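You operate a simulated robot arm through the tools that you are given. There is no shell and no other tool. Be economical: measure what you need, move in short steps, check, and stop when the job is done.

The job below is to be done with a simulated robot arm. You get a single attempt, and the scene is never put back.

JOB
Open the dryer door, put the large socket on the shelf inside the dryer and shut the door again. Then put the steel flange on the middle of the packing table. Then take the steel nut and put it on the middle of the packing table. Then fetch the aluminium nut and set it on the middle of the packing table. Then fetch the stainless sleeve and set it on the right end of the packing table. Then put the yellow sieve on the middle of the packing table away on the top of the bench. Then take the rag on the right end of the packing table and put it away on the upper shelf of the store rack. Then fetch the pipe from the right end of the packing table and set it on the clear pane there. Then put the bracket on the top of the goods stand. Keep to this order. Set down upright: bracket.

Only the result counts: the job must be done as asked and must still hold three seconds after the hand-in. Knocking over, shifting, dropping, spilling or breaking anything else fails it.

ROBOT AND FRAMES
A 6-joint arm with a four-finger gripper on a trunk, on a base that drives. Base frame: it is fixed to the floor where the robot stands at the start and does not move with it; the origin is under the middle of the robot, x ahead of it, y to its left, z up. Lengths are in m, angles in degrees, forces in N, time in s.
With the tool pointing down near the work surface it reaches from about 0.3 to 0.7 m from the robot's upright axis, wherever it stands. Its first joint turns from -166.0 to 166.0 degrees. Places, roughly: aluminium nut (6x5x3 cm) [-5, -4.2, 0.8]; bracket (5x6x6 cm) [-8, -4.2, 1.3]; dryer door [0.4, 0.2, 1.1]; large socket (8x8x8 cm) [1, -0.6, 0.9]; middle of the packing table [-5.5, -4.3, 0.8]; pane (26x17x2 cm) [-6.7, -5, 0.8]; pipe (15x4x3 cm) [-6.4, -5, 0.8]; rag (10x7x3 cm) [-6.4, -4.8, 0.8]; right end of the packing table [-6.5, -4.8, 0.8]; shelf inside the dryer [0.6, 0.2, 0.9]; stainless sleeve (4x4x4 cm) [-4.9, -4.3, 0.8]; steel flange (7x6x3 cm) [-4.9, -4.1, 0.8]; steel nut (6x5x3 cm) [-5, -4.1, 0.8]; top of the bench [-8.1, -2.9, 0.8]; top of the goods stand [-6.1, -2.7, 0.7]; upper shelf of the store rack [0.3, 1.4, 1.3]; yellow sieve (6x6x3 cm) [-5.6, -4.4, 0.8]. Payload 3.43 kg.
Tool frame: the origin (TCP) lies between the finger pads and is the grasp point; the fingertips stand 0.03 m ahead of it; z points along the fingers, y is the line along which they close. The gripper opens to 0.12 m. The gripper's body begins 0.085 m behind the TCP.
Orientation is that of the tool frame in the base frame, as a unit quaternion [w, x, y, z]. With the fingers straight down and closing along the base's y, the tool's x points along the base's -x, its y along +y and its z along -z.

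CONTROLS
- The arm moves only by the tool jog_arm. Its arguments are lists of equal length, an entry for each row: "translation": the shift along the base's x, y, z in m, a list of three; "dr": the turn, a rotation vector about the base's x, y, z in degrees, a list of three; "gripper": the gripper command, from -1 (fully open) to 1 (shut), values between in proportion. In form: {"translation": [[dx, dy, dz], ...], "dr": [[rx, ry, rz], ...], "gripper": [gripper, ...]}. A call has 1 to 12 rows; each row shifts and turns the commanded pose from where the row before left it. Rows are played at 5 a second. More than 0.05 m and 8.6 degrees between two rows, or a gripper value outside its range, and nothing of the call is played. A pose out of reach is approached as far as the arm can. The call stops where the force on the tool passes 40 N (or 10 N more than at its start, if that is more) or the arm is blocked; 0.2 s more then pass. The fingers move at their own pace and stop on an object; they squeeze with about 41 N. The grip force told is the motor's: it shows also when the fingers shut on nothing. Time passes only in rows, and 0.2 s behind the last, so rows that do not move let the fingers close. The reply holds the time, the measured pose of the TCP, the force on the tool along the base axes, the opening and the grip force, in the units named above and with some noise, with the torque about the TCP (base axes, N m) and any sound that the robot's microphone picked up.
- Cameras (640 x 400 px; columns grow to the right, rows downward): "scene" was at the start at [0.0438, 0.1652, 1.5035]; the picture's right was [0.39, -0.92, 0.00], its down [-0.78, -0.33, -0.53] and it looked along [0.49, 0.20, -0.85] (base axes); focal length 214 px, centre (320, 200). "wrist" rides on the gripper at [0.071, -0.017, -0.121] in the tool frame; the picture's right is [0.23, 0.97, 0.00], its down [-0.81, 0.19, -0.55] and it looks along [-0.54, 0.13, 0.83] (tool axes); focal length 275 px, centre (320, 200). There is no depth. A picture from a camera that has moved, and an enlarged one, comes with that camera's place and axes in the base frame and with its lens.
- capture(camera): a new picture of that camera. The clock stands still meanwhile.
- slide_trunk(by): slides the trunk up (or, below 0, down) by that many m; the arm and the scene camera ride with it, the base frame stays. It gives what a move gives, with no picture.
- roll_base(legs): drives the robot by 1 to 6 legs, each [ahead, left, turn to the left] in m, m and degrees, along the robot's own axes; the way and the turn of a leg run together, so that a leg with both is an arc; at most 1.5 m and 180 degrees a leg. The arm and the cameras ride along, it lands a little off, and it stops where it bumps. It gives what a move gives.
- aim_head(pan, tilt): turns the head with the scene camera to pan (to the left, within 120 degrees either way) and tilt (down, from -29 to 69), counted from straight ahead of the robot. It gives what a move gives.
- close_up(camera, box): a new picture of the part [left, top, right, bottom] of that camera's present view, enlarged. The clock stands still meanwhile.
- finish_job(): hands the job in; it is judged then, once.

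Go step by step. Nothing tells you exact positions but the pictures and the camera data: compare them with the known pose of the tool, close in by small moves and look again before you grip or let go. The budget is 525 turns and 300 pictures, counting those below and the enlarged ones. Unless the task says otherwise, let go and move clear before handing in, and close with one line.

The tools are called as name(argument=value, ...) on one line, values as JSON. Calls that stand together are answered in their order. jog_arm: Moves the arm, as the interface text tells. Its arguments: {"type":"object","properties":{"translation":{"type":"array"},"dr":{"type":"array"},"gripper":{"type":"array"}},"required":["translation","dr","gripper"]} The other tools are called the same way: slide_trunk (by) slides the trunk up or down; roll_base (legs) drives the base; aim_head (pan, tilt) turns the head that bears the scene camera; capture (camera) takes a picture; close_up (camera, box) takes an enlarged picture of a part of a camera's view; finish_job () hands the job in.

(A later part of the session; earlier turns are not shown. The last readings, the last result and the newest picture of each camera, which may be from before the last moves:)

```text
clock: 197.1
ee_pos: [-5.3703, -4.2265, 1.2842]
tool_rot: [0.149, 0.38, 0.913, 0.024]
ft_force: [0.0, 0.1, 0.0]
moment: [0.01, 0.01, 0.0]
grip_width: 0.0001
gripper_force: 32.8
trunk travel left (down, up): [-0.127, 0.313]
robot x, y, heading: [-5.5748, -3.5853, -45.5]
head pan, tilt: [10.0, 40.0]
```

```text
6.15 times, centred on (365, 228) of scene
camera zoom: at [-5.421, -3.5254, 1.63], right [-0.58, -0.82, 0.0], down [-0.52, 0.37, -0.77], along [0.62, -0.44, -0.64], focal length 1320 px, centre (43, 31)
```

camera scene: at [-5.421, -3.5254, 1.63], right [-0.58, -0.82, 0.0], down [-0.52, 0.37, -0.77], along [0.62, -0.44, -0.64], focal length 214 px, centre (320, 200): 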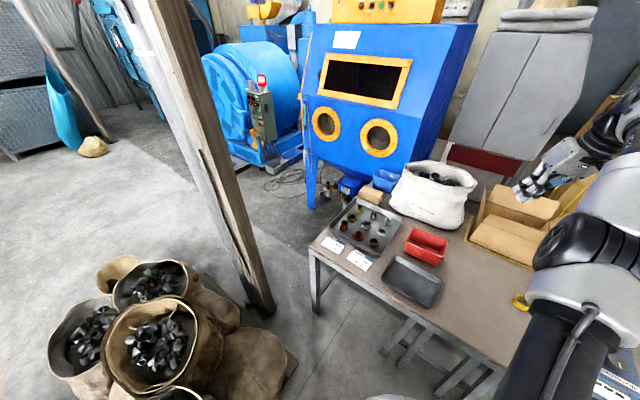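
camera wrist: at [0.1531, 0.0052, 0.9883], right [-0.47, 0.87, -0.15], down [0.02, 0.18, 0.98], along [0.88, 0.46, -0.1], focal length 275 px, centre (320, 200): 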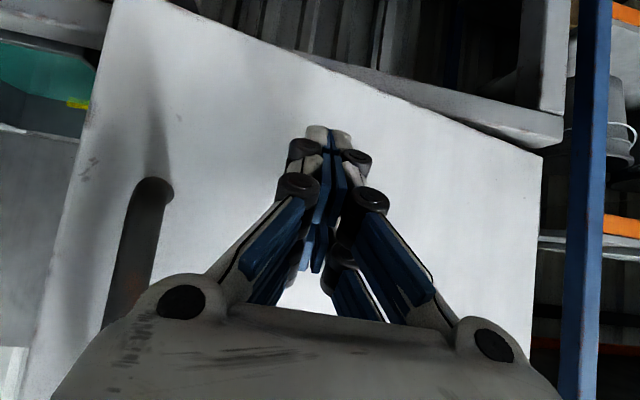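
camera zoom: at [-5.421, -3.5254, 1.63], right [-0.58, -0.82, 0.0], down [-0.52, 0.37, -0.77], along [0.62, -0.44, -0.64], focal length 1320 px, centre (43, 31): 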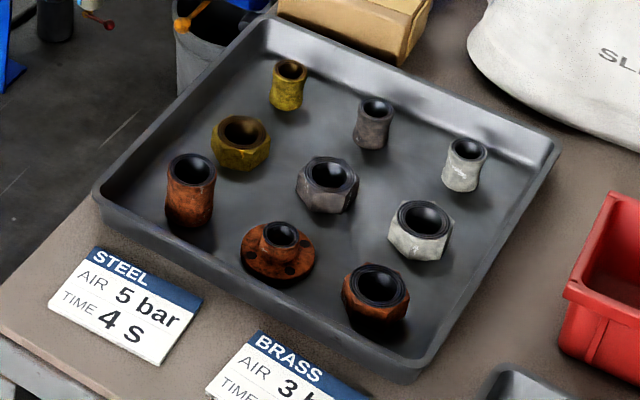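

Tray parts: rusty = steel (flange, nut, sleeve), yellow = brass, dark grey = stainless, light grey = aluminium. I edge a bit closer and swing the tool over the tray.

roll_base(legs=[[0.14, -0.02, 0]])

jog_arm(translation=[[0.03, 0.03, 0], [0.035, 0.03, 0], [0.035, 0.03, 0], [0.035, 0.03, 0], [0.03, 0.02, 0], [0.03, 0.02, 0], [0.03, 0.01, 0], [0.03, 0.01, 0]], dr=[[0, 0, 0], [0, 0, 0], [0, 0, 0], [0, 0, 0], [0, 0, 0], [0, 0, 0], [0, 0, 0], [0, 0, 0]], gripper=[-1, -1, -1, -1, -1, -1, -1, -1])

capture(camera="wrist")

capture(camera="scene")

```text
clock: 198.4
ee_pos: [-5.2871, -4.3395, 1.2848]
tool_rot: [0.149, 0.38, 0.913, 0.025]
ft_force: [0.0, -0.9, 0.3]
moment: [0.09, 0.0, -0.03]
grip_width: 0.0002
gripper_force: 33.5
trunk travel left (down, up): [-0.127, 0.313]
robot x, y, heading: [-5.4941, -3.7005, -45.4]
head pan, tilt: [10.0, 40.0]
```

```text
clock: 200.2
ee_pos: [-5.0668, -4.1602, 1.2607]
tool_rot: [0.171, 0.375, 0.91, 0.049]
ft_force: [0.7, -0.6, 0.8]
moment: [0.0, 0.0, -0.02]
grip_width: 0.1196
gripper_force: 0.0
out of reach, approached as far as the arm can: row 3, 4, 5, 6, 7
trunk travel left (down, up): [-0.127, 0.313]
robot x, y, heading: [-5.493, -3.6993, -45.4]
head pan, tilt: [10.0, 40.0]
```

```text
198 pictures are left
camera wrist: at [-5.1659, -4.1177, 1.3503], right [0.49, 0.86, 0.15], down [0.47, -0.41, 0.78], along [0.73, -0.32, -0.61], focal length 275 px, centre (320, 200)
```

wrist: 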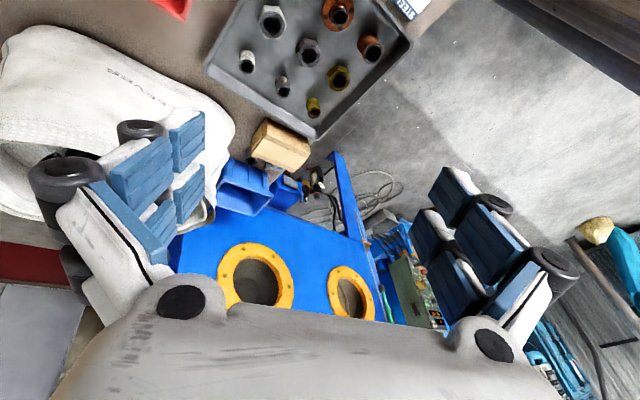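

```text
197 pictures are left
camera scene: at [-5.3367, -3.6376, 1.6298], right [-0.58, -0.82, 0.0], down [-0.53, 0.37, -0.77], along [0.63, -0.44, -0.64], focal length 214 px, centre (320, 200)
```

scene: 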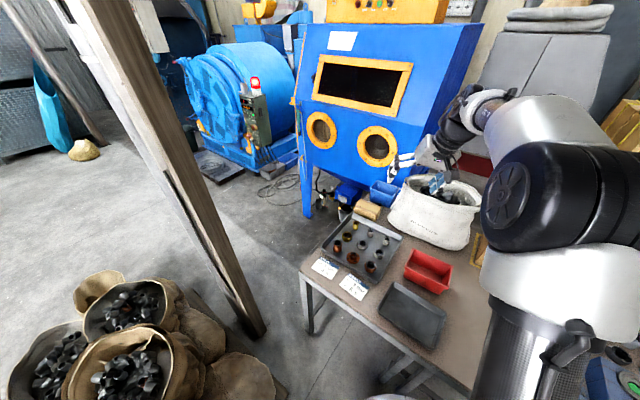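

jog_arm(translation=[[-0.01, 0.01, 0], [-0.01, 0.01, 0], [-0.01, 0.01, 0]], dr=[[0.77, 6.8, 0], [0.77, 6.8, 0], [0.77, 6.8, 0]], gripper=[-1, -1, -1])

slide_trunk(by=-0.12)

capture(camera="wrist")

```text
clock: 201.0
ee_pos: [-5.102, -4.1467, 1.2436]
tool_rot: [0.127, 0.374, 0.916, 0.076]
ft_force: [-0.2, 0.0, 0.4]
moment: [0.03, 0.01, 0.01]
grip_width: 0.1199
gripper_force: 0.1
out of reach, approached as far as the arm can: row 1, 2, 3
trunk travel left (down, up): [-0.127, 0.313]
robot x, y, heading: [-5.4943, -3.6977, -45.4]
head pan, tilt: [10.0, 40.0]
```

```text
clock: 202.5
ee_pos: [-5.1016, -4.1456, 1.1255]
tool_rot: [0.127, 0.374, 0.916, 0.075]
ft_force: [0.2, 0.6, -0.3]
moment: [-0.02, -0.02, 0.0]
grip_width: 0.1198
gripper_force: 0.0
trunk travel left (down, up): [-0.007, 0.433]
robot x, y, heading: [-5.493, -3.7009, -45.0]
head pan, tilt: [10.0, 40.0]
```

```text
196 pictures are left
camera wrist: at [-5.1964, -4.1131, 1.224], right [0.49, 0.85, 0.19], down [0.53, -0.46, 0.72], along [0.7, -0.25, -0.67], focal length 275 px, centre (320, 200)
```

wrist: 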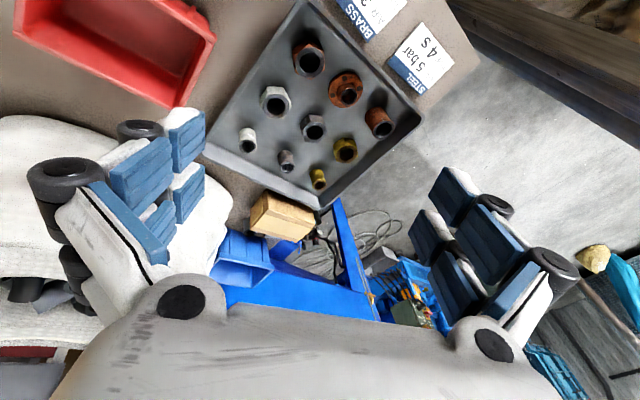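

jog_arm(translation=[[0, 0, -0.04], [0, 0, -0.04], [0, 0, -0.03], [0, 0, -0.02]], dr=[[0, 0, 0], [-0.8, 5.5, 0], [-0.8, 5.6, 0], [-0.9, 5.6, 0]], gripper=[-1, -1, -1, -1])

capture(camera="wrist")

```text
clock: 203.5
ee_pos: [-5.1206, -4.1315, 0.9896]
tool_rot: [0.092, 0.375, 0.919, 0.077]
ft_force: [0.3, 0.5, 0.8]
moment: [-0.02, 0.0, 0.01]
grip_width: 0.12
gripper_force: 0.1
out of reach, approached as far as the arm can: row 2, 3, 4
trunk travel left (down, up): [-0.007, 0.433]
robot x, y, heading: [-5.4945, -3.696, -45.3]
head pan, tilt: [10.0, 40.0]
```

```text
195 pictures are left
camera wrist: at [-5.2077, -4.1034, 1.0958], right [0.49, 0.85, 0.18], down [0.57, -0.47, 0.67], along [0.65, -0.23, -0.72], focal length 275 px, centre (320, 200)
```

wrist: 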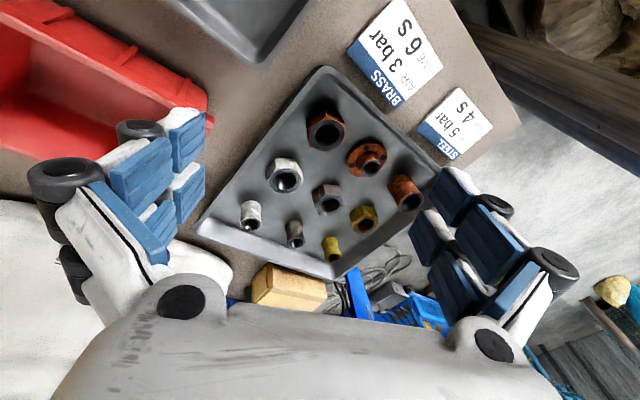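

The tool won't straighten here; I'll retract to a relaxed pose, straighten, and come out again.

jog_arm(translation=[[0, 0, 0.05], [0, 0, 0.05], [0, 0, 0.05], [-0.03, 0.03, 0], [-0.03, 0.03, 0], [-0.03, 0.03, 0], [-0.03, 0.03, 0], [0, 0, 0], [0, 0, 0]], dr=[[0, 0, 0], [0, 0, 0], [0, 0, 0], [0, 0, 0], [0, 0, 0], [-0.8, 4, 0], [-0.8, 4, 0], [-0.9, 5, 0], [0, 0, 0]], gripper=[-1, -1, -1, -1, -1, -1, -1, -1, -1])

capture(camera="scene")

```text
clock: 205.5
ee_pos: [-5.2504, -4.0044, 1.098]
tool_rot: [0.088, 0.375, 0.918, 0.091]
ft_force: [0.1, -0.1, 0.4]
moment: [0.0, -0.01, -0.01]
grip_width: 0.1204
gripper_force: 0.1
out of reach, approached as far as the arm can: row 1, 2, 3, 4, 5, 6, 7, 8
trunk travel left (down, up): [-0.007, 0.433]
robot x, y, heading: [-5.4933, -3.6987, -45.3]
head pan, tilt: [10.0, 40.0]
```

```text
194 pictures are left
camera scene: at [-5.3373, -3.6379, 1.5099], right [-0.58, -0.82, 0.0], down [-0.52, 0.37, -0.77], along [0.63, -0.44, -0.64], focal length 214 px, centre (320, 200)
```

scene: 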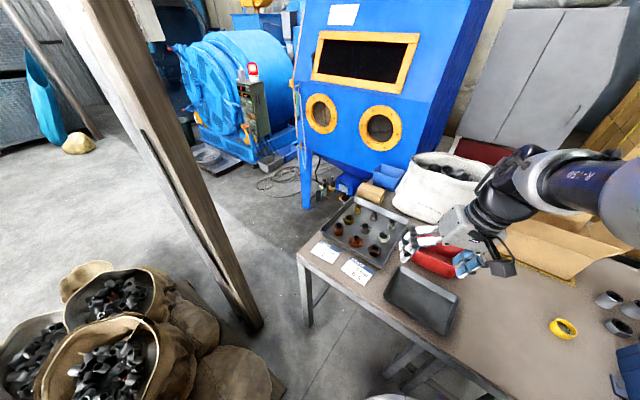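

aim_head(pan=-45, tilt=30)

capture(camera="scene")

```text
clock: 206.7
ee_pos: [-5.2507, -4.0048, 1.0958]
tool_rot: [0.087, 0.376, 0.918, 0.092]
ft_force: [-0.1, -0.7, 0.6]
moment: [0.0, -0.02, -0.01]
grip_width: 0.12
gripper_force: 0.1
trunk travel left (down, up): [-0.007, 0.433]
robot x, y, heading: [-5.4905, -3.697, -45.2]
head pan, tilt: [-45.0, 30.0]
```

```text
193 pictures are left
camera scene: at [-5.4071, -3.6792, 1.5253], right [-1.0, 0.0, 0.0], down [0.0, 0.5, -0.87], along [0.0, -0.87, -0.5], focal length 214 px, centre (320, 200)
```

scene: 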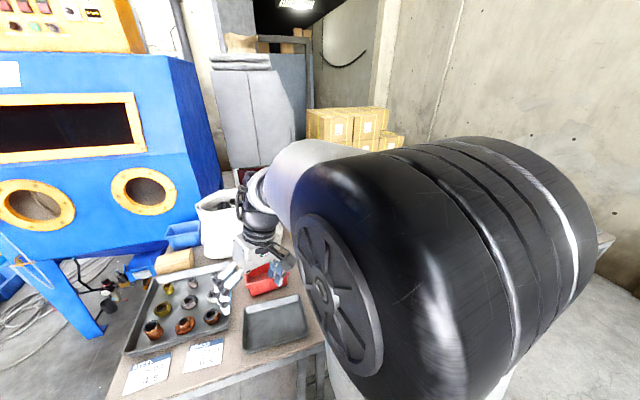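

jog_arm(translation=[[0.03, 0.03, 0.01], [0.03, 0.03, 0.01], [0.03, 0.03, 0.01], [0.03, 0.03, 0.01], [0.02, 0.02, 0], [0, 0, 0], [0, 0, 0]], dr=[[0, 0, 0], [-2, 4, 0], [-2, 4, 0], [-2, 5, 0], [0, 0, 0], [0, 0, 0], [0, 0, 0]], gripper=[-1, -1, -1, -1, -1, -1, -1])

```text
clock: 208.3
ee_pos: [-5.1708, -3.923, 1.0883]
tool_rot: [0.074, 0.373, 0.919, 0.104]
ft_force: [0.1, -0.2, 0.9]
moment: [-0.01, 0.01, 0.0]
grip_width: 0.1202
gripper_force: 0.0
out of reach, approached as far as the arm can: row 2, 3, 4, 5
trunk travel left (down, up): [-0.007, 0.433]
robot x, y, heading: [-5.4951, -3.7031, -45.2]
head pan, tilt: [-45.0, 30.0]
```

jog_arm(translation=[[0, 0, 0], [0, 0, 0], [0, 0, 0], [0, 0, 0], [0, 0, 0], [0, 0, 0]], dr=[[0, 0, 8], [0, 0, 8], [0, 0, 8], [-3, 4, 0], [-3, 4, 0], [-2, 4, 0]], gripper=[-1, -1, -1, -1, -1, -1])

```text
clock: 209.7
ee_pos: [-5.1693, -3.9226, 1.0878]
tool_rot: [0.053, 0.176, 0.976, 0.118]
ft_force: [-0.7, 0.0, 0.1]
moment: [0.02, -0.02, 0.01]
grip_width: 0.1201
gripper_force: 0.0
out of reach, approached as far as the arm can: row 4, 5, 6
trunk travel left (down, up): [-0.007, 0.433]
robot x, y, heading: [-5.4902, -3.7045, -45.3]
head pan, tilt: [-45.0, 30.0]
```

jog_arm(translation=[[0.01, -0.015, 0.02], [0.01, -0.015, 0.02], [0.015, -0.02, 0.02], [0.018, -0.02, 0.03], [0.018, -0.02, 0.03], [0.018, -0.02, 0.03], [0.018, -0.02, 0.03], [0.018, -0.02, 0.02], [0.018, -0.02, 0], [0.018, -0.02, 0]], dr=[[0, 0, -8], [0, 0, -8], [0, 0, -8], [-5.6, -5.6, 0], [-5.6, -5.6, 0], [-5.6, -5.6, 0], [-5.6, -5.6, 0], [-5.6, -5.6, 0], [-5.6, -5.6, 0], [-5.6, -5.6, 0]], gripper=[-1, -1, -1, -1, -1, -1, -1, -1, -1, -1])

```text
clock: 211.9
ee_pos: [-5.0154, -4.1185, 1.2825]
tool_rot: [0.494, 0.273, 0.821, -0.087]
ft_force: [0.5, -0.3, 0.3]
moment: [-0.02, 0.01, 0.02]
grip_width: 0.1201
gripper_force: 0.0
out of reach, approached as far as the arm can: row 3
trunk travel left (down, up): [-0.007, 0.433]
robot x, y, heading: [-5.4891, -3.7018, -45.1]
head pan, tilt: [-45.0, 30.0]
```

jog_arm(translation=[[0, 0, 0.01], [0, 0, 0.01], [0, 0, 0], [0, 0, 0], [-0.02, 0.02, 0.01], [-0.02, 0.02, 0.01], [-0.02, 0.02, 0.01], [-0.02, 0.02, 0.01], [-0.02, 0.02, 0], [-0.02, 0.02, 0]], dr=[[0, 0, -8.4], [0, 0, -8.4], [-2.5, 2.6, 2.1], [-2.5, 2.6, 2.1], [5.3, 5.3, 0], [5.3, 5.3, 0], [5.3, 5.3, 0], [5.3, 5.3, 0], [5.3, 5.3, 0], [5.3, 5.3, 0]], gripper=[-1, -1, -1, -1, -1, -1, -1, -1, -1, -1])

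```text
clock: 214.1
ee_pos: [-5.2351, -4.0644, 1.302]
tool_rot: [0.167, 0.356, 0.919, 0.036]
ft_force: [-0.7, -0.5, -0.5]
moment: [-0.04, -0.03, 0.0]
grip_width: 0.1202
gripper_force: 0.1
out of reach, approached as far as the arm can: row 2, 5, 6, 7, 8, 9, 10
trunk travel left (down, up): [-0.007, 0.433]
robot x, y, heading: [-5.4894, -3.6993, -45.4]
head pan, tilt: [-45.0, 30.0]
```

aim_head(pan=30, tilt=40)

jog_arm(translation=[[0, 0, 0], [0, 0, 0], [0, 0, 0]], dr=[[0.4, 6.3, 0], [0.4, 6.3, 0], [0.4, 6.3, 0]], gripper=[-1, -1, -1])

capture(camera="scene")

```text
clock: 215.6
ee_pos: [-5.2334, -4.064, 1.3006]
tool_rot: [0.168, 0.357, 0.918, 0.034]
ft_force: [-0.3, 0.2, -0.5]
moment: [0.0, 0.0, 0.0]
grip_width: 0.1198
gripper_force: 0.0
trunk travel left (down, up): [-0.007, 0.433]
robot x, y, heading: [-5.4937, -3.6989, -45.1]
head pan, tilt: [30.0, 40.0]
```

```text
clock: 216.4
ee_pos: [-5.2342, -4.0636, 1.3014]
tool_rot: [0.168, 0.358, 0.918, 0.034]
ft_force: [-0.8, -0.1, -0.3]
moment: [-0.01, 0.0, 0.0]
grip_width: 0.1198
gripper_force: 0.0
out of reach, approached as far as the arm can: row 1, 2, 3
trunk travel left (down, up): [-0.007, 0.433]
robot x, y, heading: [-5.4934, -3.6993, -45.2]
head pan, tilt: [30.0, 40.0]
```

```text
192 pictures are left
camera scene: at [-5.3248, -3.6111, 1.5099], right [-0.26, -0.96, 0.0], down [-0.62, 0.17, -0.77], along [0.74, -0.2, -0.64], focal length 214 px, centre (320, 200)
```

scene: 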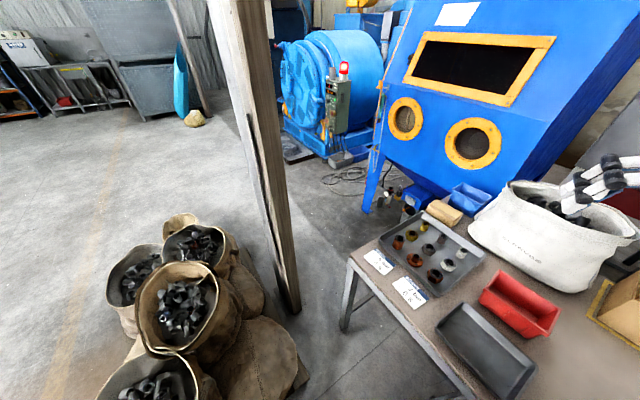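

jog_arm(translation=[[0.0166, 0.0407, 0], [0.0166, 0.0407, 0], [0.0166, 0.0407, 0], [0.0166, 0.0407, 0], [0.0166, 0.0407, 0], [0.0166, 0.0407, 0], [0.0166, 0.0407, 0], [0.0166, 0.0407, 0], [0.0166, 0.0407, 0], [0, 0, 0], [0, 0, 0], [0, 0, 0]], dr=[[0, 0, 0], [0, 0, 0], [0, 0, 0], [0, 0, 0], [0, 0, 0], [0, 0, 0], [0, 0, 0], [0, 0, 0], [0, 0, 0], [0.8, 6.3, 0], [0.8, 6.3, 0], [0.8, 6.3, 0]], gripper=[-1, -1, -1, -1, -1, -1, -1, -1, -1, -1, -1, -1])

capture(camera="scene")

```text
clock: 219.0
ee_pos: [-5.2638, -3.8805, 1.2579]
tool_rot: [0.076, 0.373, 0.917, 0.119]
ft_force: [0.1, -0.4, 0.2]
moment: [0.01, 0.01, -0.01]
grip_width: 0.12
gripper_force: 0.1
out of reach, approached as far as the arm can: row 1, 2, 3, 4, 5, 6, 7, 8, 9, 10, 11, 12
trunk travel left (down, up): [-0.007, 0.433]
robot x, y, heading: [-5.493, -3.6998, -45.7]
head pan, tilt: [30.0, 40.0]
```

```text
191 pictures are left
camera scene: at [-5.3246, -3.6115, 1.5099], right [-0.26, -0.96, 0.0], down [-0.62, 0.17, -0.77], along [0.74, -0.2, -0.64], focal length 214 px, centre (320, 200)
```

scene: 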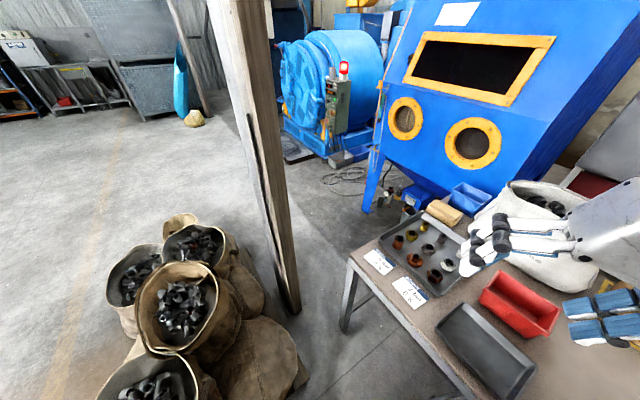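

The wrist seems flipped onto its limit (about 14° residual roll). I'll point the tool up along the forearm and swing back down through alignment to unflip it.

jog_arm(translation=[[0.022, -0.022, 0], [0.022, -0.022, 0], [0.022, -0.022, 0], [0.022, -0.022, 0], [0.022, -0.022, 0], [0.022, -0.022, 0.005], [0.022, -0.022, 0.005], [0.022, -0.022, 0.005], [0.022, -0.022, 0.005], [0.022, -0.022, 0.005], [0.022, -0.022, 0.005], [0.022, -0.022, 0.005]], dr=[[-1.84, -7.6, -1.71], [-1.84, -7.6, -1.71], [-1.84, -7.6, -1.71], [-1.84, -7.6, -1.71], [-1.84, -7.6, -1.71], [-1.84, -7.6, -1.71], [-1.84, -7.6, -1.71], [-1.84, -7.6, -1.71], [-1.84, -7.6, -1.71], [-1.84, -7.6, -1.71], [-1.84, -7.6, -1.71], [-1.84, -7.6, -1.71]], gripper=[-1, -1, -1, -1, -1, -1, -1, -1, -1, -1, -1, -1])

capture(camera="scene")

```text
clock: 221.6
ee_pos: [-4.9975, -4.1447, 1.2923]
tool_rot: [0.781, 0.299, 0.52, 0.173]
ft_force: [-0.2, 0.3, -0.3]
moment: [0.01, -0.02, -0.01]
grip_width: 0.1198
gripper_force: 0.0
trunk travel left (down, up): [-0.007, 0.433]
robot x, y, heading: [-5.4898, -3.6997, -45.4]
head pan, tilt: [30.0, 40.0]
```

```text
190 pictures are left
camera scene: at [-5.3241, -3.6117, 1.5098], right [-0.26, -0.96, 0.0], down [-0.62, 0.17, -0.77], along [0.74, -0.2, -0.64], focal length 214 px, centre (320, 200)
```

scene: 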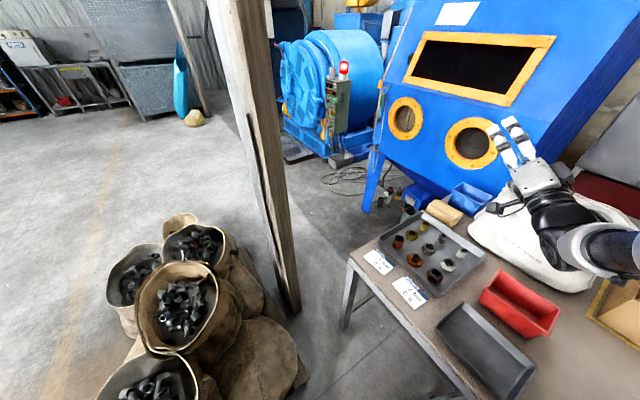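

aim_head(pan=-15, tilt=30)

capture(camera="scene")

```text
clock: 222.7
ee_pos: [-4.9983, -4.1429, 1.2929]
tool_rot: [0.781, 0.298, 0.521, 0.174]
ft_force: [0.8, -0.1, 0.2]
moment: [-0.01, 0.0, 0.0]
grip_width: 0.1199
gripper_force: 0.1
trunk travel left (down, up): [-0.007, 0.433]
robot x, y, heading: [-5.4959, -3.6995, -45.4]
head pan, tilt: [-15.0, 30.0]
```

```text
189 pictures are left
camera scene: at [-5.3619, -3.6672, 1.5253], right [-0.87, -0.5, 0.0], down [-0.25, 0.43, -0.87], along [0.43, -0.75, -0.5], focal length 214 px, centre (320, 200)
```

scene: 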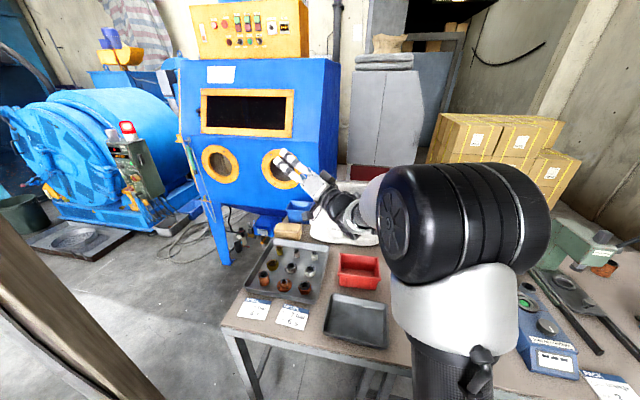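

jog_arm(translation=[[-0.002, 0.0145, -0.02], [-0.002, 0.0145, -0.02], [-0.003, 0.0145, -0.02], [-0.004, 0.0145, -0.02], [-0.005, 0.0145, -0.02], [-0.006, 0.0145, -0.02], [-0.007, 0.0145, -0.02], [-0.008, 0.0145, -0.02]], dr=[[0.82, 6.85, 4.25], [0.82, 6.85, 4.25], [0.82, 6.85, 4.25], [0.82, 6.85, 4.25], [0.82, 6.85, 4.25], [0.82, 6.85, 4.25], [0.82, 6.85, 4.25], [0.82, 6.85, 4.25]], gripper=[-1, -1, -1, -1, -1, -1, -1, -1])

capture(camera="scene")

```text
clock: 224.5
ee_pos: [-5.0364, -4.0285, 1.1332]
tool_rot: [0.358, 0.227, 0.868, 0.26]
ft_force: [0.1, 0.0, -0.4]
moment: [0.0, 0.03, -0.01]
grip_width: 0.1202
gripper_force: 0.1
trunk travel left (down, up): [-0.007, 0.433]
robot x, y, heading: [-5.4928, -3.6989, -45.2]
head pan, tilt: [-15.0, 30.0]
```

```text
188 pictures are left
camera scene: at [-5.3618, -3.6674, 1.5253], right [-0.87, -0.5, 0.0], down [-0.25, 0.43, -0.87], along [0.43, -0.75, -0.5], focal length 214 px, centre (320, 200)
```

scene: 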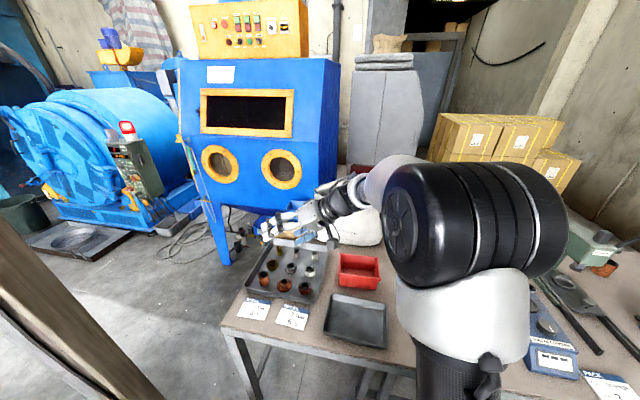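

jog_arm(translation=[[0, 0, 0], [0, 0, 0], [0, 0, 0], [0, 0, 0], [0, 0, 0], [0, 0, 0], [0, 0, 0], [0, 0, 0]], dr=[[-2.73, 6.98, 0], [-2.73, 6.98, 0], [-2.73, 6.98, 0], [-2.73, 6.98, 0], [-2.73, 6.98, 0], [-2.73, 6.98, 0], [-2.73, 6.98, 0], [0, 0, 0]], gripper=[-1, -1, -1, -1, -1, -1, -1, -1])

```text
clock: 226.3
ee_pos: [-5.0398, -4.0287, 1.1305]
tool_rot: [0.116, 0.249, 0.957, 0.088]
ft_force: [0.5, 0.2, 0.2]
moment: [0.0, 0.01, -0.04]
grip_width: 0.1204
gripper_force: 0.0
out of reach, approached as far as the arm can: row 5, 6, 7
trunk travel left (down, up): [-0.007, 0.433]
robot x, y, heading: [-5.4946, -3.6971, -45.2]
head pan, tilt: [-15.0, 30.0]
```

A 15° lean remains, but if I turn the tool about its axis so the lean is along the camera side, the fingers close level. Doing that.

jog_arm(translation=[[0, 0, -0.01], [0, 0, -0.01], [0, 0, -0.01], [0, 0, -0.01], [0, 0, -0.01], [0, 0, -0.01], [0, 0, -0.01], [0, 0, 0]], dr=[[-2.05, -0.85, 7.4], [-2.05, -0.85, 7.4], [-2.05, -0.85, 7.4], [-2.05, -0.85, 7.4], [-2.05, -0.85, 7.4], [-2.05, -0.85, 7.4], [-2.05, -0.85, 7.4], [0, 0, 0]], gripper=[-1, -1, -1, -1, -1, -1, -1, -1])

capture(camera="wrist")

```text
clock: 228.1
ee_pos: [-5.0385, -4.0284, 1.0602]
tool_rot: [0.142, -0.214, 0.966, 0.026]
ft_force: [0.0, 0.5, 0.3]
moment: [-0.02, 0.01, 0.01]
grip_width: 0.12
gripper_force: 0.1
trunk travel left (down, up): [-0.007, 0.433]
robot x, y, heading: [-5.4919, -3.7021, -45.1]
head pan, tilt: [-15.0, 30.0]
```

```text
187 pictures are left
camera wrist: at [-5.1253, -4.0858, 1.1551], right [-0.61, 0.79, -0.08], down [0.48, 0.44, 0.76], along [0.63, 0.43, -0.65], focal length 275 px, centre (320, 200)
```

wrist: 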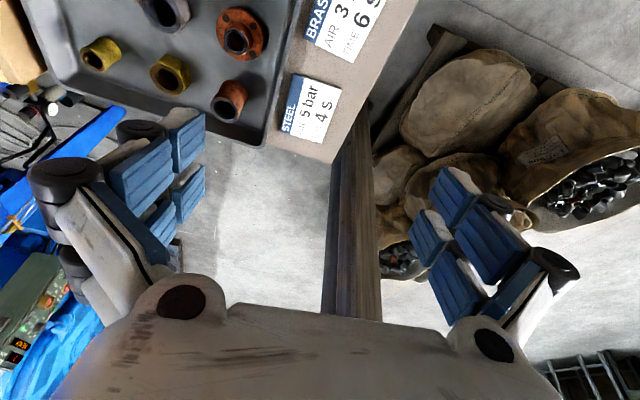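

jog_arm(translation=[[0.024, -0.024, -0.025], [0.024, -0.024, -0.025], [0.024, -0.024, -0.025]], dr=[[0, 0, 0], [0, 0, 0], [0, 0, 0]], gripper=[-0.4, -0.4, -0.4])

capture(camera="wrist")

aim_head(pan=20, tilt=45)

capture(camera="scene")

```text
clock: 228.9
ee_pos: [-4.9668, -4.1013, 0.9845]
tool_rot: [0.142, -0.213, 0.966, 0.026]
ft_force: [-0.6, -0.6, 0.9]
moment: [-0.05, 0.02, 0.02]
grip_width: 0.0836
gripper_force: 0.0
trunk travel left (down, up): [-0.007, 0.433]
robot x, y, heading: [-5.4911, -3.7001, -45.1]
head pan, tilt: [-15.0, 30.0]
```

```text
186 pictures are left
camera wrist: at [-5.0527, -4.159, 1.0795], right [-0.61, 0.79, -0.08], down [0.48, 0.44, 0.76], along [0.63, 0.43, -0.65], focal length 275 px, centre (320, 200)
```

wrist: 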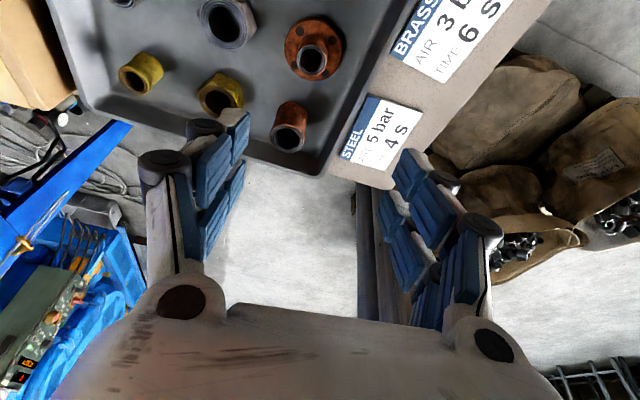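

```text
clock: 229.9
ee_pos: [-4.9669, -4.1004, 0.9849]
tool_rot: [0.142, -0.213, 0.966, 0.027]
ft_force: [-0.2, 0.0, 0.7]
moment: [-0.01, -0.02, 0.03]
grip_width: 0.0838
gripper_force: 0.1
trunk travel left (down, up): [-0.007, 0.433]
robot x, y, heading: [-5.4943, -3.6995, -45.4]
head pan, tilt: [20.0, 45.0]
```

```text
185 pictures are left
camera scene: at [-5.3333, -3.6236, 1.5027], right [-0.43, -0.9, 0.0], down [-0.64, 0.3, -0.71], along [0.64, -0.3, -0.71], focal length 214 px, centre (320, 200)
```

scene: 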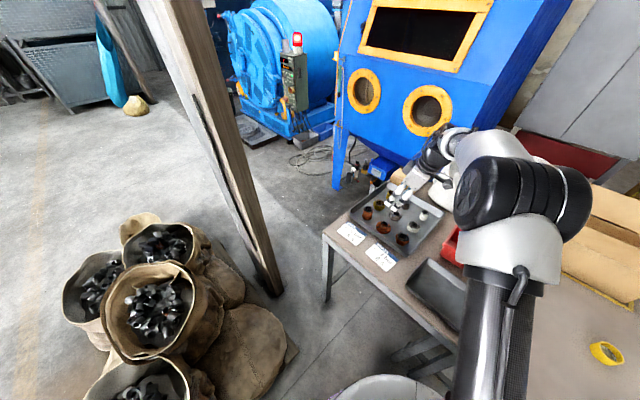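

Better depth estimate: hub top z≈0.78, flange at about (-4.935, -4.11). Moving above it.

jog_arm(translation=[[0.016, -0.005, -0.03], [0.016, -0.005, -0.03], [0, 0, -0.03]], dr=[[0, 0, 0], [0, 0, 0], [0, 0, 0]], gripper=[-0.3, -0.3, -0.3])

capture(camera="wrist")

close_up(camera="scene", box=[330, 150, 450, 270])

```text
clock: 230.7
ee_pos: [-4.9342, -4.1106, 0.894]
tool_rot: [0.142, -0.214, 0.966, 0.026]
ft_force: [-0.1, 0.0, -0.5]
moment: [-0.01, 0.02, 0.0]
grip_width: 0.0779
gripper_force: 0.1
trunk travel left (down, up): [-0.007, 0.433]
robot x, y, heading: [-5.4958, -3.7014, -45.3]
head pan, tilt: [20.0, 45.0]
```

```text
184 pictures are left
camera wrist: at [-5.021, -4.1684, 0.9903], right [-0.61, 0.79, -0.08], down [0.48, 0.44, 0.76], along [0.63, 0.42, -0.65], focal length 275 px, centre (320, 200)
```

wrist: 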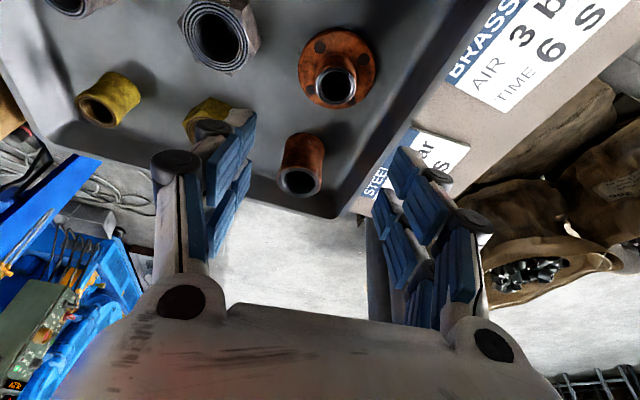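

```text
3.33 times, centred on (390, 210) of scene
camera zoom: at [-5.3332, -3.6236, 1.5027], right [-0.43, -0.9, 0.0], down [-0.64, 0.3, -0.71], along [0.64, -0.3, -0.71], focal length 715 px, centre (87, 167)
```

zoom: 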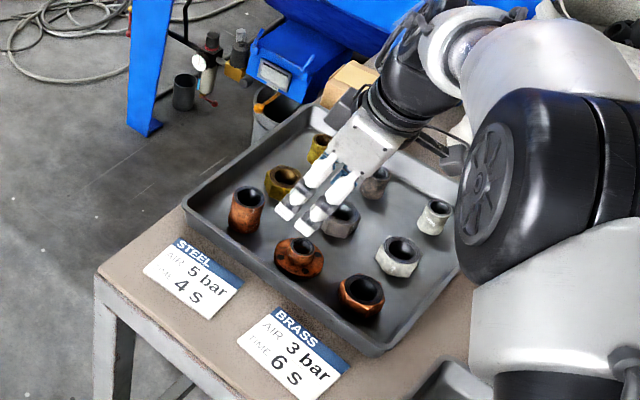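

Aligned (hub ray gives (-4.936,-4.108)). Descending with 6.5 cm opening for the hub.

jog_arm(translation=[[0, 0.001, -0.04], [0, 0, -0.03], [0, 0, -0.018]], dr=[[0, 0, 0], [0, 0, 0], [0, 0, 0]], gripper=[-0.1, -0.05, -0.05])

capture(camera="wrist")

close_up(camera="scene", box=[350, 170, 430, 250])

```text
clock: 231.5
ee_pos: [-4.9357, -4.1094, 0.8077]
tool_rot: [0.143, -0.213, 0.966, 0.025]
ft_force: [-0.1, 0.8, 0.3]
moment: [-0.01, 0.01, -0.05]
grip_width: 0.0628
gripper_force: 0.1
trunk travel left (down, up): [-0.007, 0.433]
robot x, y, heading: [-5.4955, -3.7009, -45.3]
head pan, tilt: [20.0, 45.0]
```

```text
182 pictures are left
camera wrist: at [-5.0216, -4.167, 0.9028], right [-0.61, 0.79, -0.08], down [0.48, 0.44, 0.76], along [0.63, 0.43, -0.65], focal length 275 px, centre (320, 200)
```

wrist: 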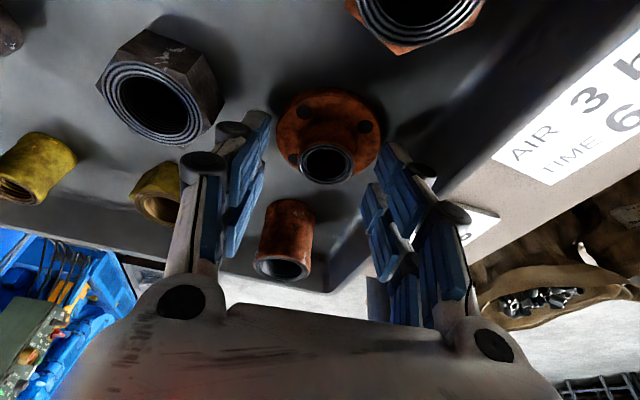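

```text
5.00 times, centred on (390, 210) of scene
camera zoom: at [-5.3332, -3.6235, 1.5027], right [-0.43, -0.9, 0.0], down [-0.64, 0.3, -0.71], along [0.64, -0.3, -0.71], focal length 1072 px, centre (-30, 150)
```

zoom: 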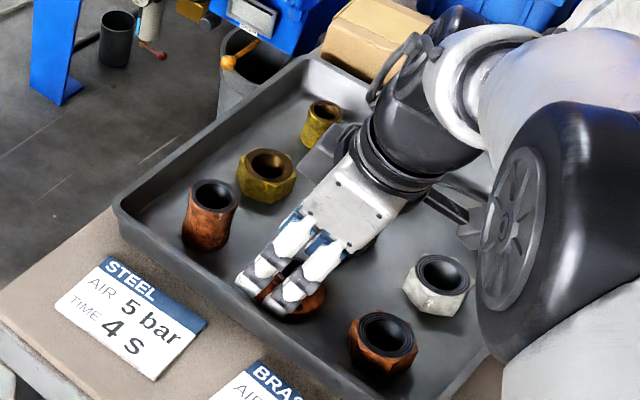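

Hub top is level with the fingertips. Down 1.8 cm more and close.

jog_arm(translation=[[0, 0, -0.01], [0, 0, -0.008], [0, 0, 0], [0, 0, 0], [0, 0, 0], [0, 0, 0]], dr=[[0, 0, 0], [0, 0, 0], [0, 0, 0], [0, 0, 0], [0, 0, 0], [0, 0, 0]], gripper=[-0.05, -0.05, 1, 1, 1, 1])

capture(camera="wrist")

```text
clock: 232.4
ee_pos: [-4.9335, -4.1086, 0.7989]
tool_rot: [0.147, -0.213, 0.966, 0.022]
ft_force: [-9.5, 8.2, 28.6]
moment: [0.93, 1.17, -0.03]
grip_width: 0.0535
gripper_force: 20.3
trunk travel left (down, up): [-0.007, 0.433]
robot x, y, heading: [-5.4978, -3.7008, -45.0]
head pan, tilt: [20.0, 45.0]
stopped in row 4: the force on the tool passed its limit at 43 N (the readings are from after the stop); the commanded pose is now the measured one
```

```text
180 pictures are left
camera wrist: at [-5.0211, -4.1659, 0.8937], right [-0.61, 0.79, -0.09], down [0.47, 0.44, 0.76], along [0.64, 0.42, -0.64], focal length 275 px, centre (320, 200)
```

wrist: 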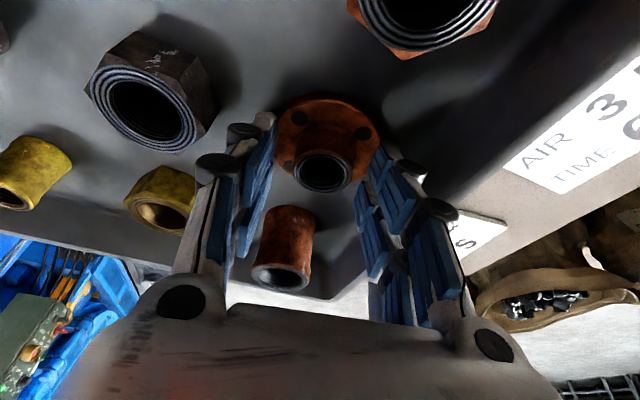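

Tips touched the disc. Raising slightly and closing on the hub.

jog_arm(translation=[[0, 0, 0.005], [0, 0, 0], [0, 0, 0], [0, 0, 0], [0, 0, 0], [0, 0, 0]], dr=[[0, 0, 0], [0, 0, 0], [0, 0, 0], [0, 0, 0], [0, 0, 0], [0, 0, 0]], gripper=[0, 0.2, 1, 1, 1, 1])

capture(camera="wrist")

```text
clock: 233.8
ee_pos: [-4.9333, -4.1106, 0.7993]
tool_rot: [0.145, -0.213, 0.966, 0.024]
ft_force: [0.1, 5.0, 9.2]
moment: [0.47, 0.17, -0.11]
grip_width: 0.0529
gripper_force: 41.5
trunk travel left (down, up): [-0.007, 0.433]
robot x, y, heading: [-5.4887, -3.6979, -45.1]
head pan, tilt: [20.0, 45.0]
```

```text
179 pictures are left
camera wrist: at [-5.0206, -4.1669, 0.894], right [-0.61, 0.79, -0.08], down [0.47, 0.44, 0.76], along [0.64, 0.42, -0.64], focal length 275 px, centre (320, 200)
```

wrist: 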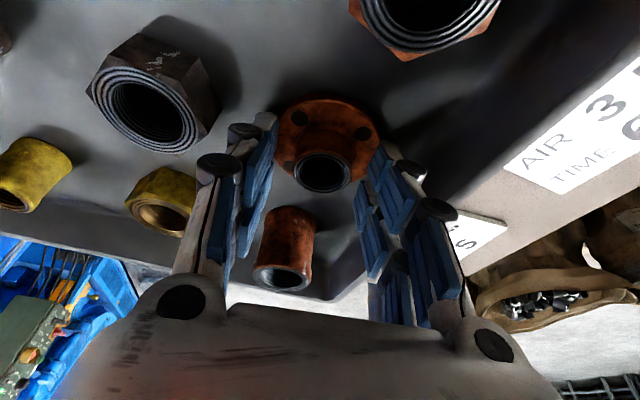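

The fingers only catch the disc's rim; I'll open to 8 cm and go 1.3 cm lower to clasp the disc.

jog_arm(translation=[[0, 0, 0.006], [0, 0, 0.015], [0, 0, 0], [0, 0, -0.015], [0, 0, -0.012], [0, 0, -0.008]], dr=[[0, 0, 0], [0, 0, 0], [0, 0, 0], [0, 0, 0], [0, 0, 0], [0, 0, 0]], gripper=[-0.33, -0.33, -0.33, -0.33, -0.33, -0.33])

capture(camera="wrist")

```text
clock: 235.2
ee_pos: [-4.9318, -4.1103, 0.7902]
tool_rot: [0.148, -0.214, 0.965, 0.02]
ft_force: [-0.9, 2.0, 35.6]
moment: [1.46, 1.18, -0.2]
grip_width: 0.0908
gripper_force: 12.1
trunk travel left (down, up): [-0.007, 0.433]
robot x, y, heading: [-5.4945, -3.7041, -45.4]
head pan, tilt: [20.0, 45.0]
```

```text
178 pictures are left
camera wrist: at [-5.0199, -4.1667, 0.8855], right [-0.6, 0.79, -0.09], down [0.47, 0.44, 0.76], along [0.64, 0.42, -0.64], focal length 275 px, centre (320, 200)
```

wrist: 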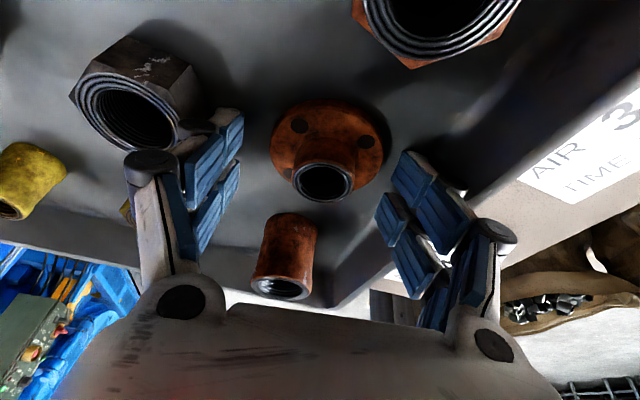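

The tips are on the tray floor (z≈0.76). Raising 4 mm and closing on the disc.

jog_arm(translation=[[0, 0, 0.004], [0, 0, 0], [0, 0, 0], [0, 0, 0], [0, 0, 0], [0, 0, 0]], dr=[[0, 0, 0], [0, 0, 0], [0, 0, 0], [0, 0, 0], [0, 0, 0], [0, 0, 0]], gripper=[-0.2, 0.3, 1, 1, 1, 1])

capture(camera="wrist")

```text
clock: 235.7
ee_pos: [-4.9326, -4.1052, 0.7992]
tool_rot: [0.149, -0.214, 0.965, 0.025]
ft_force: [-12.8, 13.2, 38.3]
moment: [1.2, 1.36, -0.1]
grip_width: 0.0536
gripper_force: 19.0
trunk travel left (down, up): [-0.007, 0.433]
robot x, y, heading: [-5.493, -3.7021, -45.2]
head pan, tilt: [20.0, 45.0]
stopped in row 2: the force on the tool passed its limit at 52 N (the readings are from after the stop); the commanded pose is now the measured one
```

```text
177 pictures are left
camera wrist: at [-5.0208, -4.1636, 0.8933], right [-0.61, 0.79, -0.08], down [0.47, 0.44, 0.77], along [0.64, 0.43, -0.64], focal length 275 px, centre (320, 200)
```

wrist: 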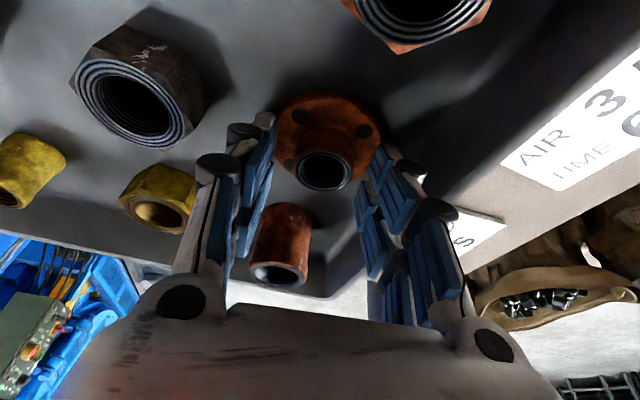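

jog_arm(translation=[[0, 0, 0], [0, 0, 0], [0, 0, 0], [0, 0, 0.005], [0, 0, 0.01], [0, 0, 0.01]], dr=[[0, 0, 0], [0, 0, 0], [0, 0, 0], [0, 0, 0], [0, 0, 0], [0, 0, 0]], gripper=[1, 1, 1, 1, 1, 1])

capture(camera="wrist")

```text
clock: 236.5
ee_pos: [-4.9295, -4.1087, 0.7995]
tool_rot: [0.15, -0.213, 0.965, 0.023]
ft_force: [-5.4, 3.2, 19.8]
moment: [0.68, 0.71, 0.05]
grip_width: 0.0532
gripper_force: 40.6
trunk travel left (down, up): [-0.007, 0.433]
robot x, y, heading: [-5.4897, -3.7029, -45.2]
head pan, tilt: [20.0, 45.0]
stopped in row 3: the force on the tool passed its limit at 53 N (the readings are from after the stop); the commanded pose is now the measured one
```

```text
176 pictures are left
camera wrist: at [-5.0182, -4.1656, 0.8933], right [-0.61, 0.79, -0.09], down [0.47, 0.44, 0.77], along [0.64, 0.42, -0.64], focal length 275 px, centre (320, 200)
```

wrist: 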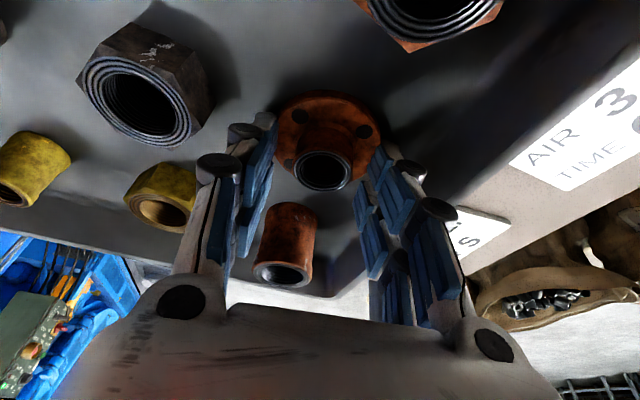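

jog_arm(translation=[[0, 0, 0.006], [0, 0, 0.008], [0, 0, 0.01], [0, 0, 0.01], [0, 0, 0.01]], dr=[[0, 0, 0], [0, 0, 0], [0, 0, 0], [0, 0, 0], [0, 0, 0]], gripper=[1, 1, 1, 1, 1])

capture(camera="wrist")

```text
clock: 237.7
ee_pos: [-4.9306, -4.1085, 0.8389]
tool_rot: [0.148, -0.213, 0.966, 0.024]
ft_force: [-0.4, 0.0, -2.2]
moment: [0.0, -0.03, 0.01]
grip_width: 0.0531
gripper_force: 41.2
trunk travel left (down, up): [-0.007, 0.433]
robot x, y, heading: [-5.4949, -3.7023, -45.1]
head pan, tilt: [20.0, 45.0]
```

```text
175 pictures are left
camera wrist: at [-5.0172, -4.1662, 0.9343], right [-0.61, 0.79, -0.08], down [0.47, 0.44, 0.76], along [0.64, 0.43, -0.64], focal length 275 px, centre (320, 200)
```

wrist: 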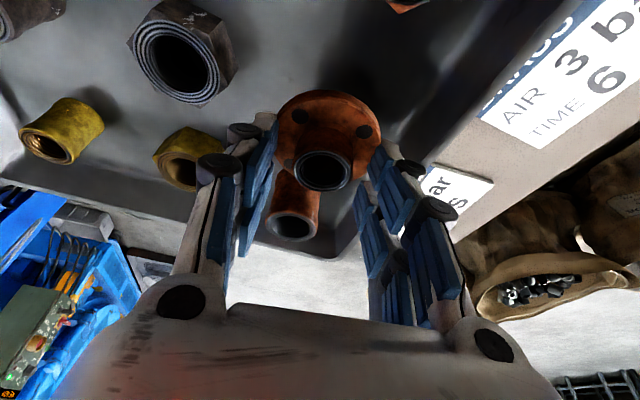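

Flange held. Lifting it clear and rotating the base toward the middle of the table.

jog_arm(translation=[[0, 0, 0.03], [0, 0, 0.03], [0, 0, 0.03], [-0.02, 0.015, 0.03], [-0.02, 0.015, 0.02]], dr=[[0, 0, 0], [0, 0, 0], [0, 0, 0], [0, 0, 0], [0, 0, 0]], gripper=[1, 1, 1, 1, 1])

roll_base(legs=[[0, 0, -46]])

capture(camera="scene")

capture(camera="wrist")

```text
clock: 238.9
ee_pos: [-4.9729, -4.0787, 0.9805]
tool_rot: [0.147, -0.213, 0.966, 0.023]
ft_force: [0.5, -0.3, -1.9]
moment: [-0.02, 0.01, -0.01]
grip_width: 0.0531
gripper_force: 40.8
trunk travel left (down, up): [-0.007, 0.433]
robot x, y, heading: [-5.4929, -3.7006, -45.4]
head pan, tilt: [20.0, 45.0]
```

```text
clock: 241.4
ee_pos: [-5.4032, -4.3398, 0.9804]
tool_rot: [0.145, 0.18, 0.972, -0.035]
ft_force: [0.0, 0.2, -1.4]
moment: [-0.01, 0.01, 0.0]
grip_width: 0.0529
gripper_force: 41.3
trunk travel left (down, up): [-0.007, 0.433]
robot x, y, heading: [-5.4955, -3.7023, -91.2]
head pan, tilt: [20.0, 45.0]
```

```text
174 pictures are left
camera scene: at [-5.3257, -3.7611, 1.5027], right [-0.95, -0.32, 0.0], down [-0.23, 0.67, -0.71], along [0.23, -0.67, -0.71], focal length 214 px, centre (320, 200)
```

scene: 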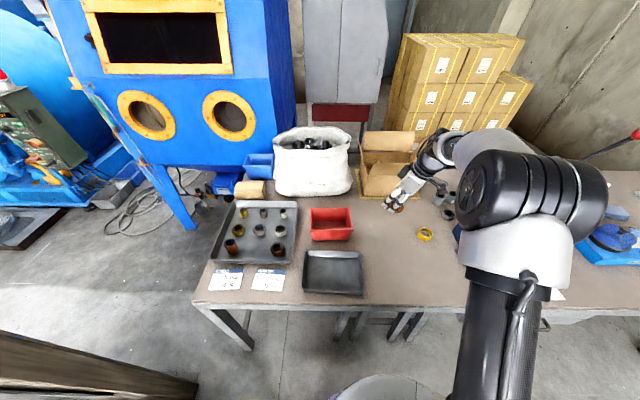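

```text
173 pictures are left
camera wrist: at [-5.5036, -4.3155, 1.074], right [0.14, 0.99, -0.08], down [0.64, -0.03, 0.77], along [0.75, -0.16, -0.64], focal length 275 px, centre (320, 200)
```

wrist: 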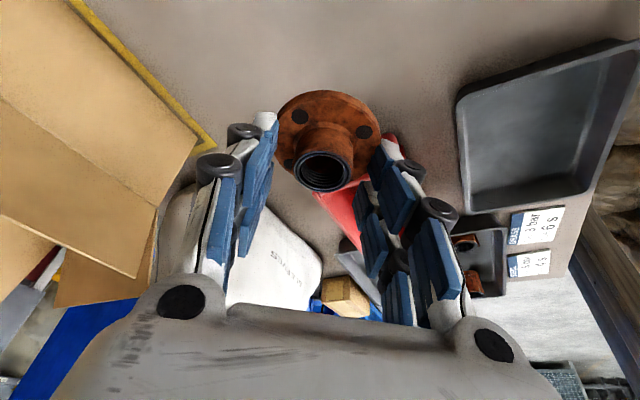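

jog_arm(translation=[[-0.011, 0.048, 0], [-0.011, 0.048, 0], [-0.011, 0.048, 0], [0, 0, -0.04], [0, 0, -0.04], [0, 0, -0.04], [0, 0, -0.03]], dr=[[0, 0, 0], [0, 0, 0], [0, 0, 0], [0, 0, 0], [0, 0, 0], [0, 0, 0], [0, 0, 0]], gripper=[1, 1, 1, 1, 1, 1, 1])

capture(camera="scene")

```text
clock: 243.0
ee_pos: [-5.4331, -4.1959, 0.8286]
tool_rot: [0.145, 0.18, 0.972, -0.036]
ft_force: [-0.2, 0.4, -2.3]
moment: [0.0, 0.03, 0.0]
grip_width: 0.0533
gripper_force: 40.8
trunk travel left (down, up): [-0.007, 0.433]
robot x, y, heading: [-5.4925, -3.7046, -90.8]
head pan, tilt: [20.0, 45.0]
```

```text
172 pictures are left
camera scene: at [-5.3256, -3.7615, 1.5026], right [-0.95, -0.32, 0.0], down [-0.23, 0.67, -0.71], along [0.23, -0.67, -0.71], focal length 214 px, centre (320, 200)
```

scene: 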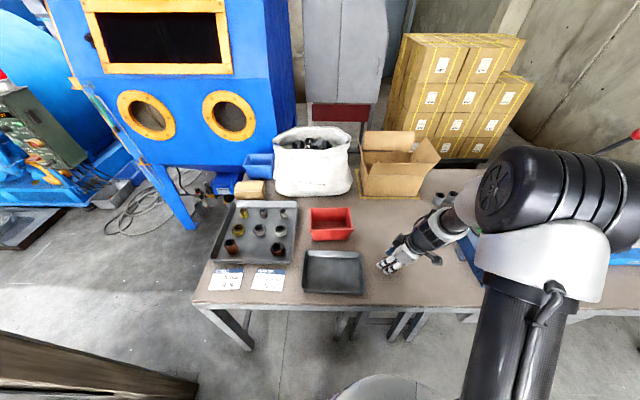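

jog_arm(translation=[[0, 0, -0.015], [0, 0, -0.008], [0, 0, -0.006], [0, 0, -0.005], [0, 0, -0.005]], dr=[[0, 0, 0], [0, 0, 0], [0, 0, 0], [0, 0, 0], [0, 0, 0]], gripper=[1, 1, 1, 1, 1])

```text
clock: 244.3
ee_pos: [-5.4342, -4.194, 0.7952]
tool_rot: [0.149, 0.179, 0.972, -0.038]
ft_force: [-4.1, 8.6, 24.9]
moment: [1.2, 0.21, 0.17]
grip_width: 0.0528
gripper_force: 40.6
trunk travel left (down, up): [-0.007, 0.433]
robot x, y, heading: [-5.4931, -3.7042, -91.1]
head pan, tilt: [20.0, 45.0]
stopped in row 5: the force on the tool passed its limit at 44 N (the readings are from after the stop); the commanded pose is now the measured one
```

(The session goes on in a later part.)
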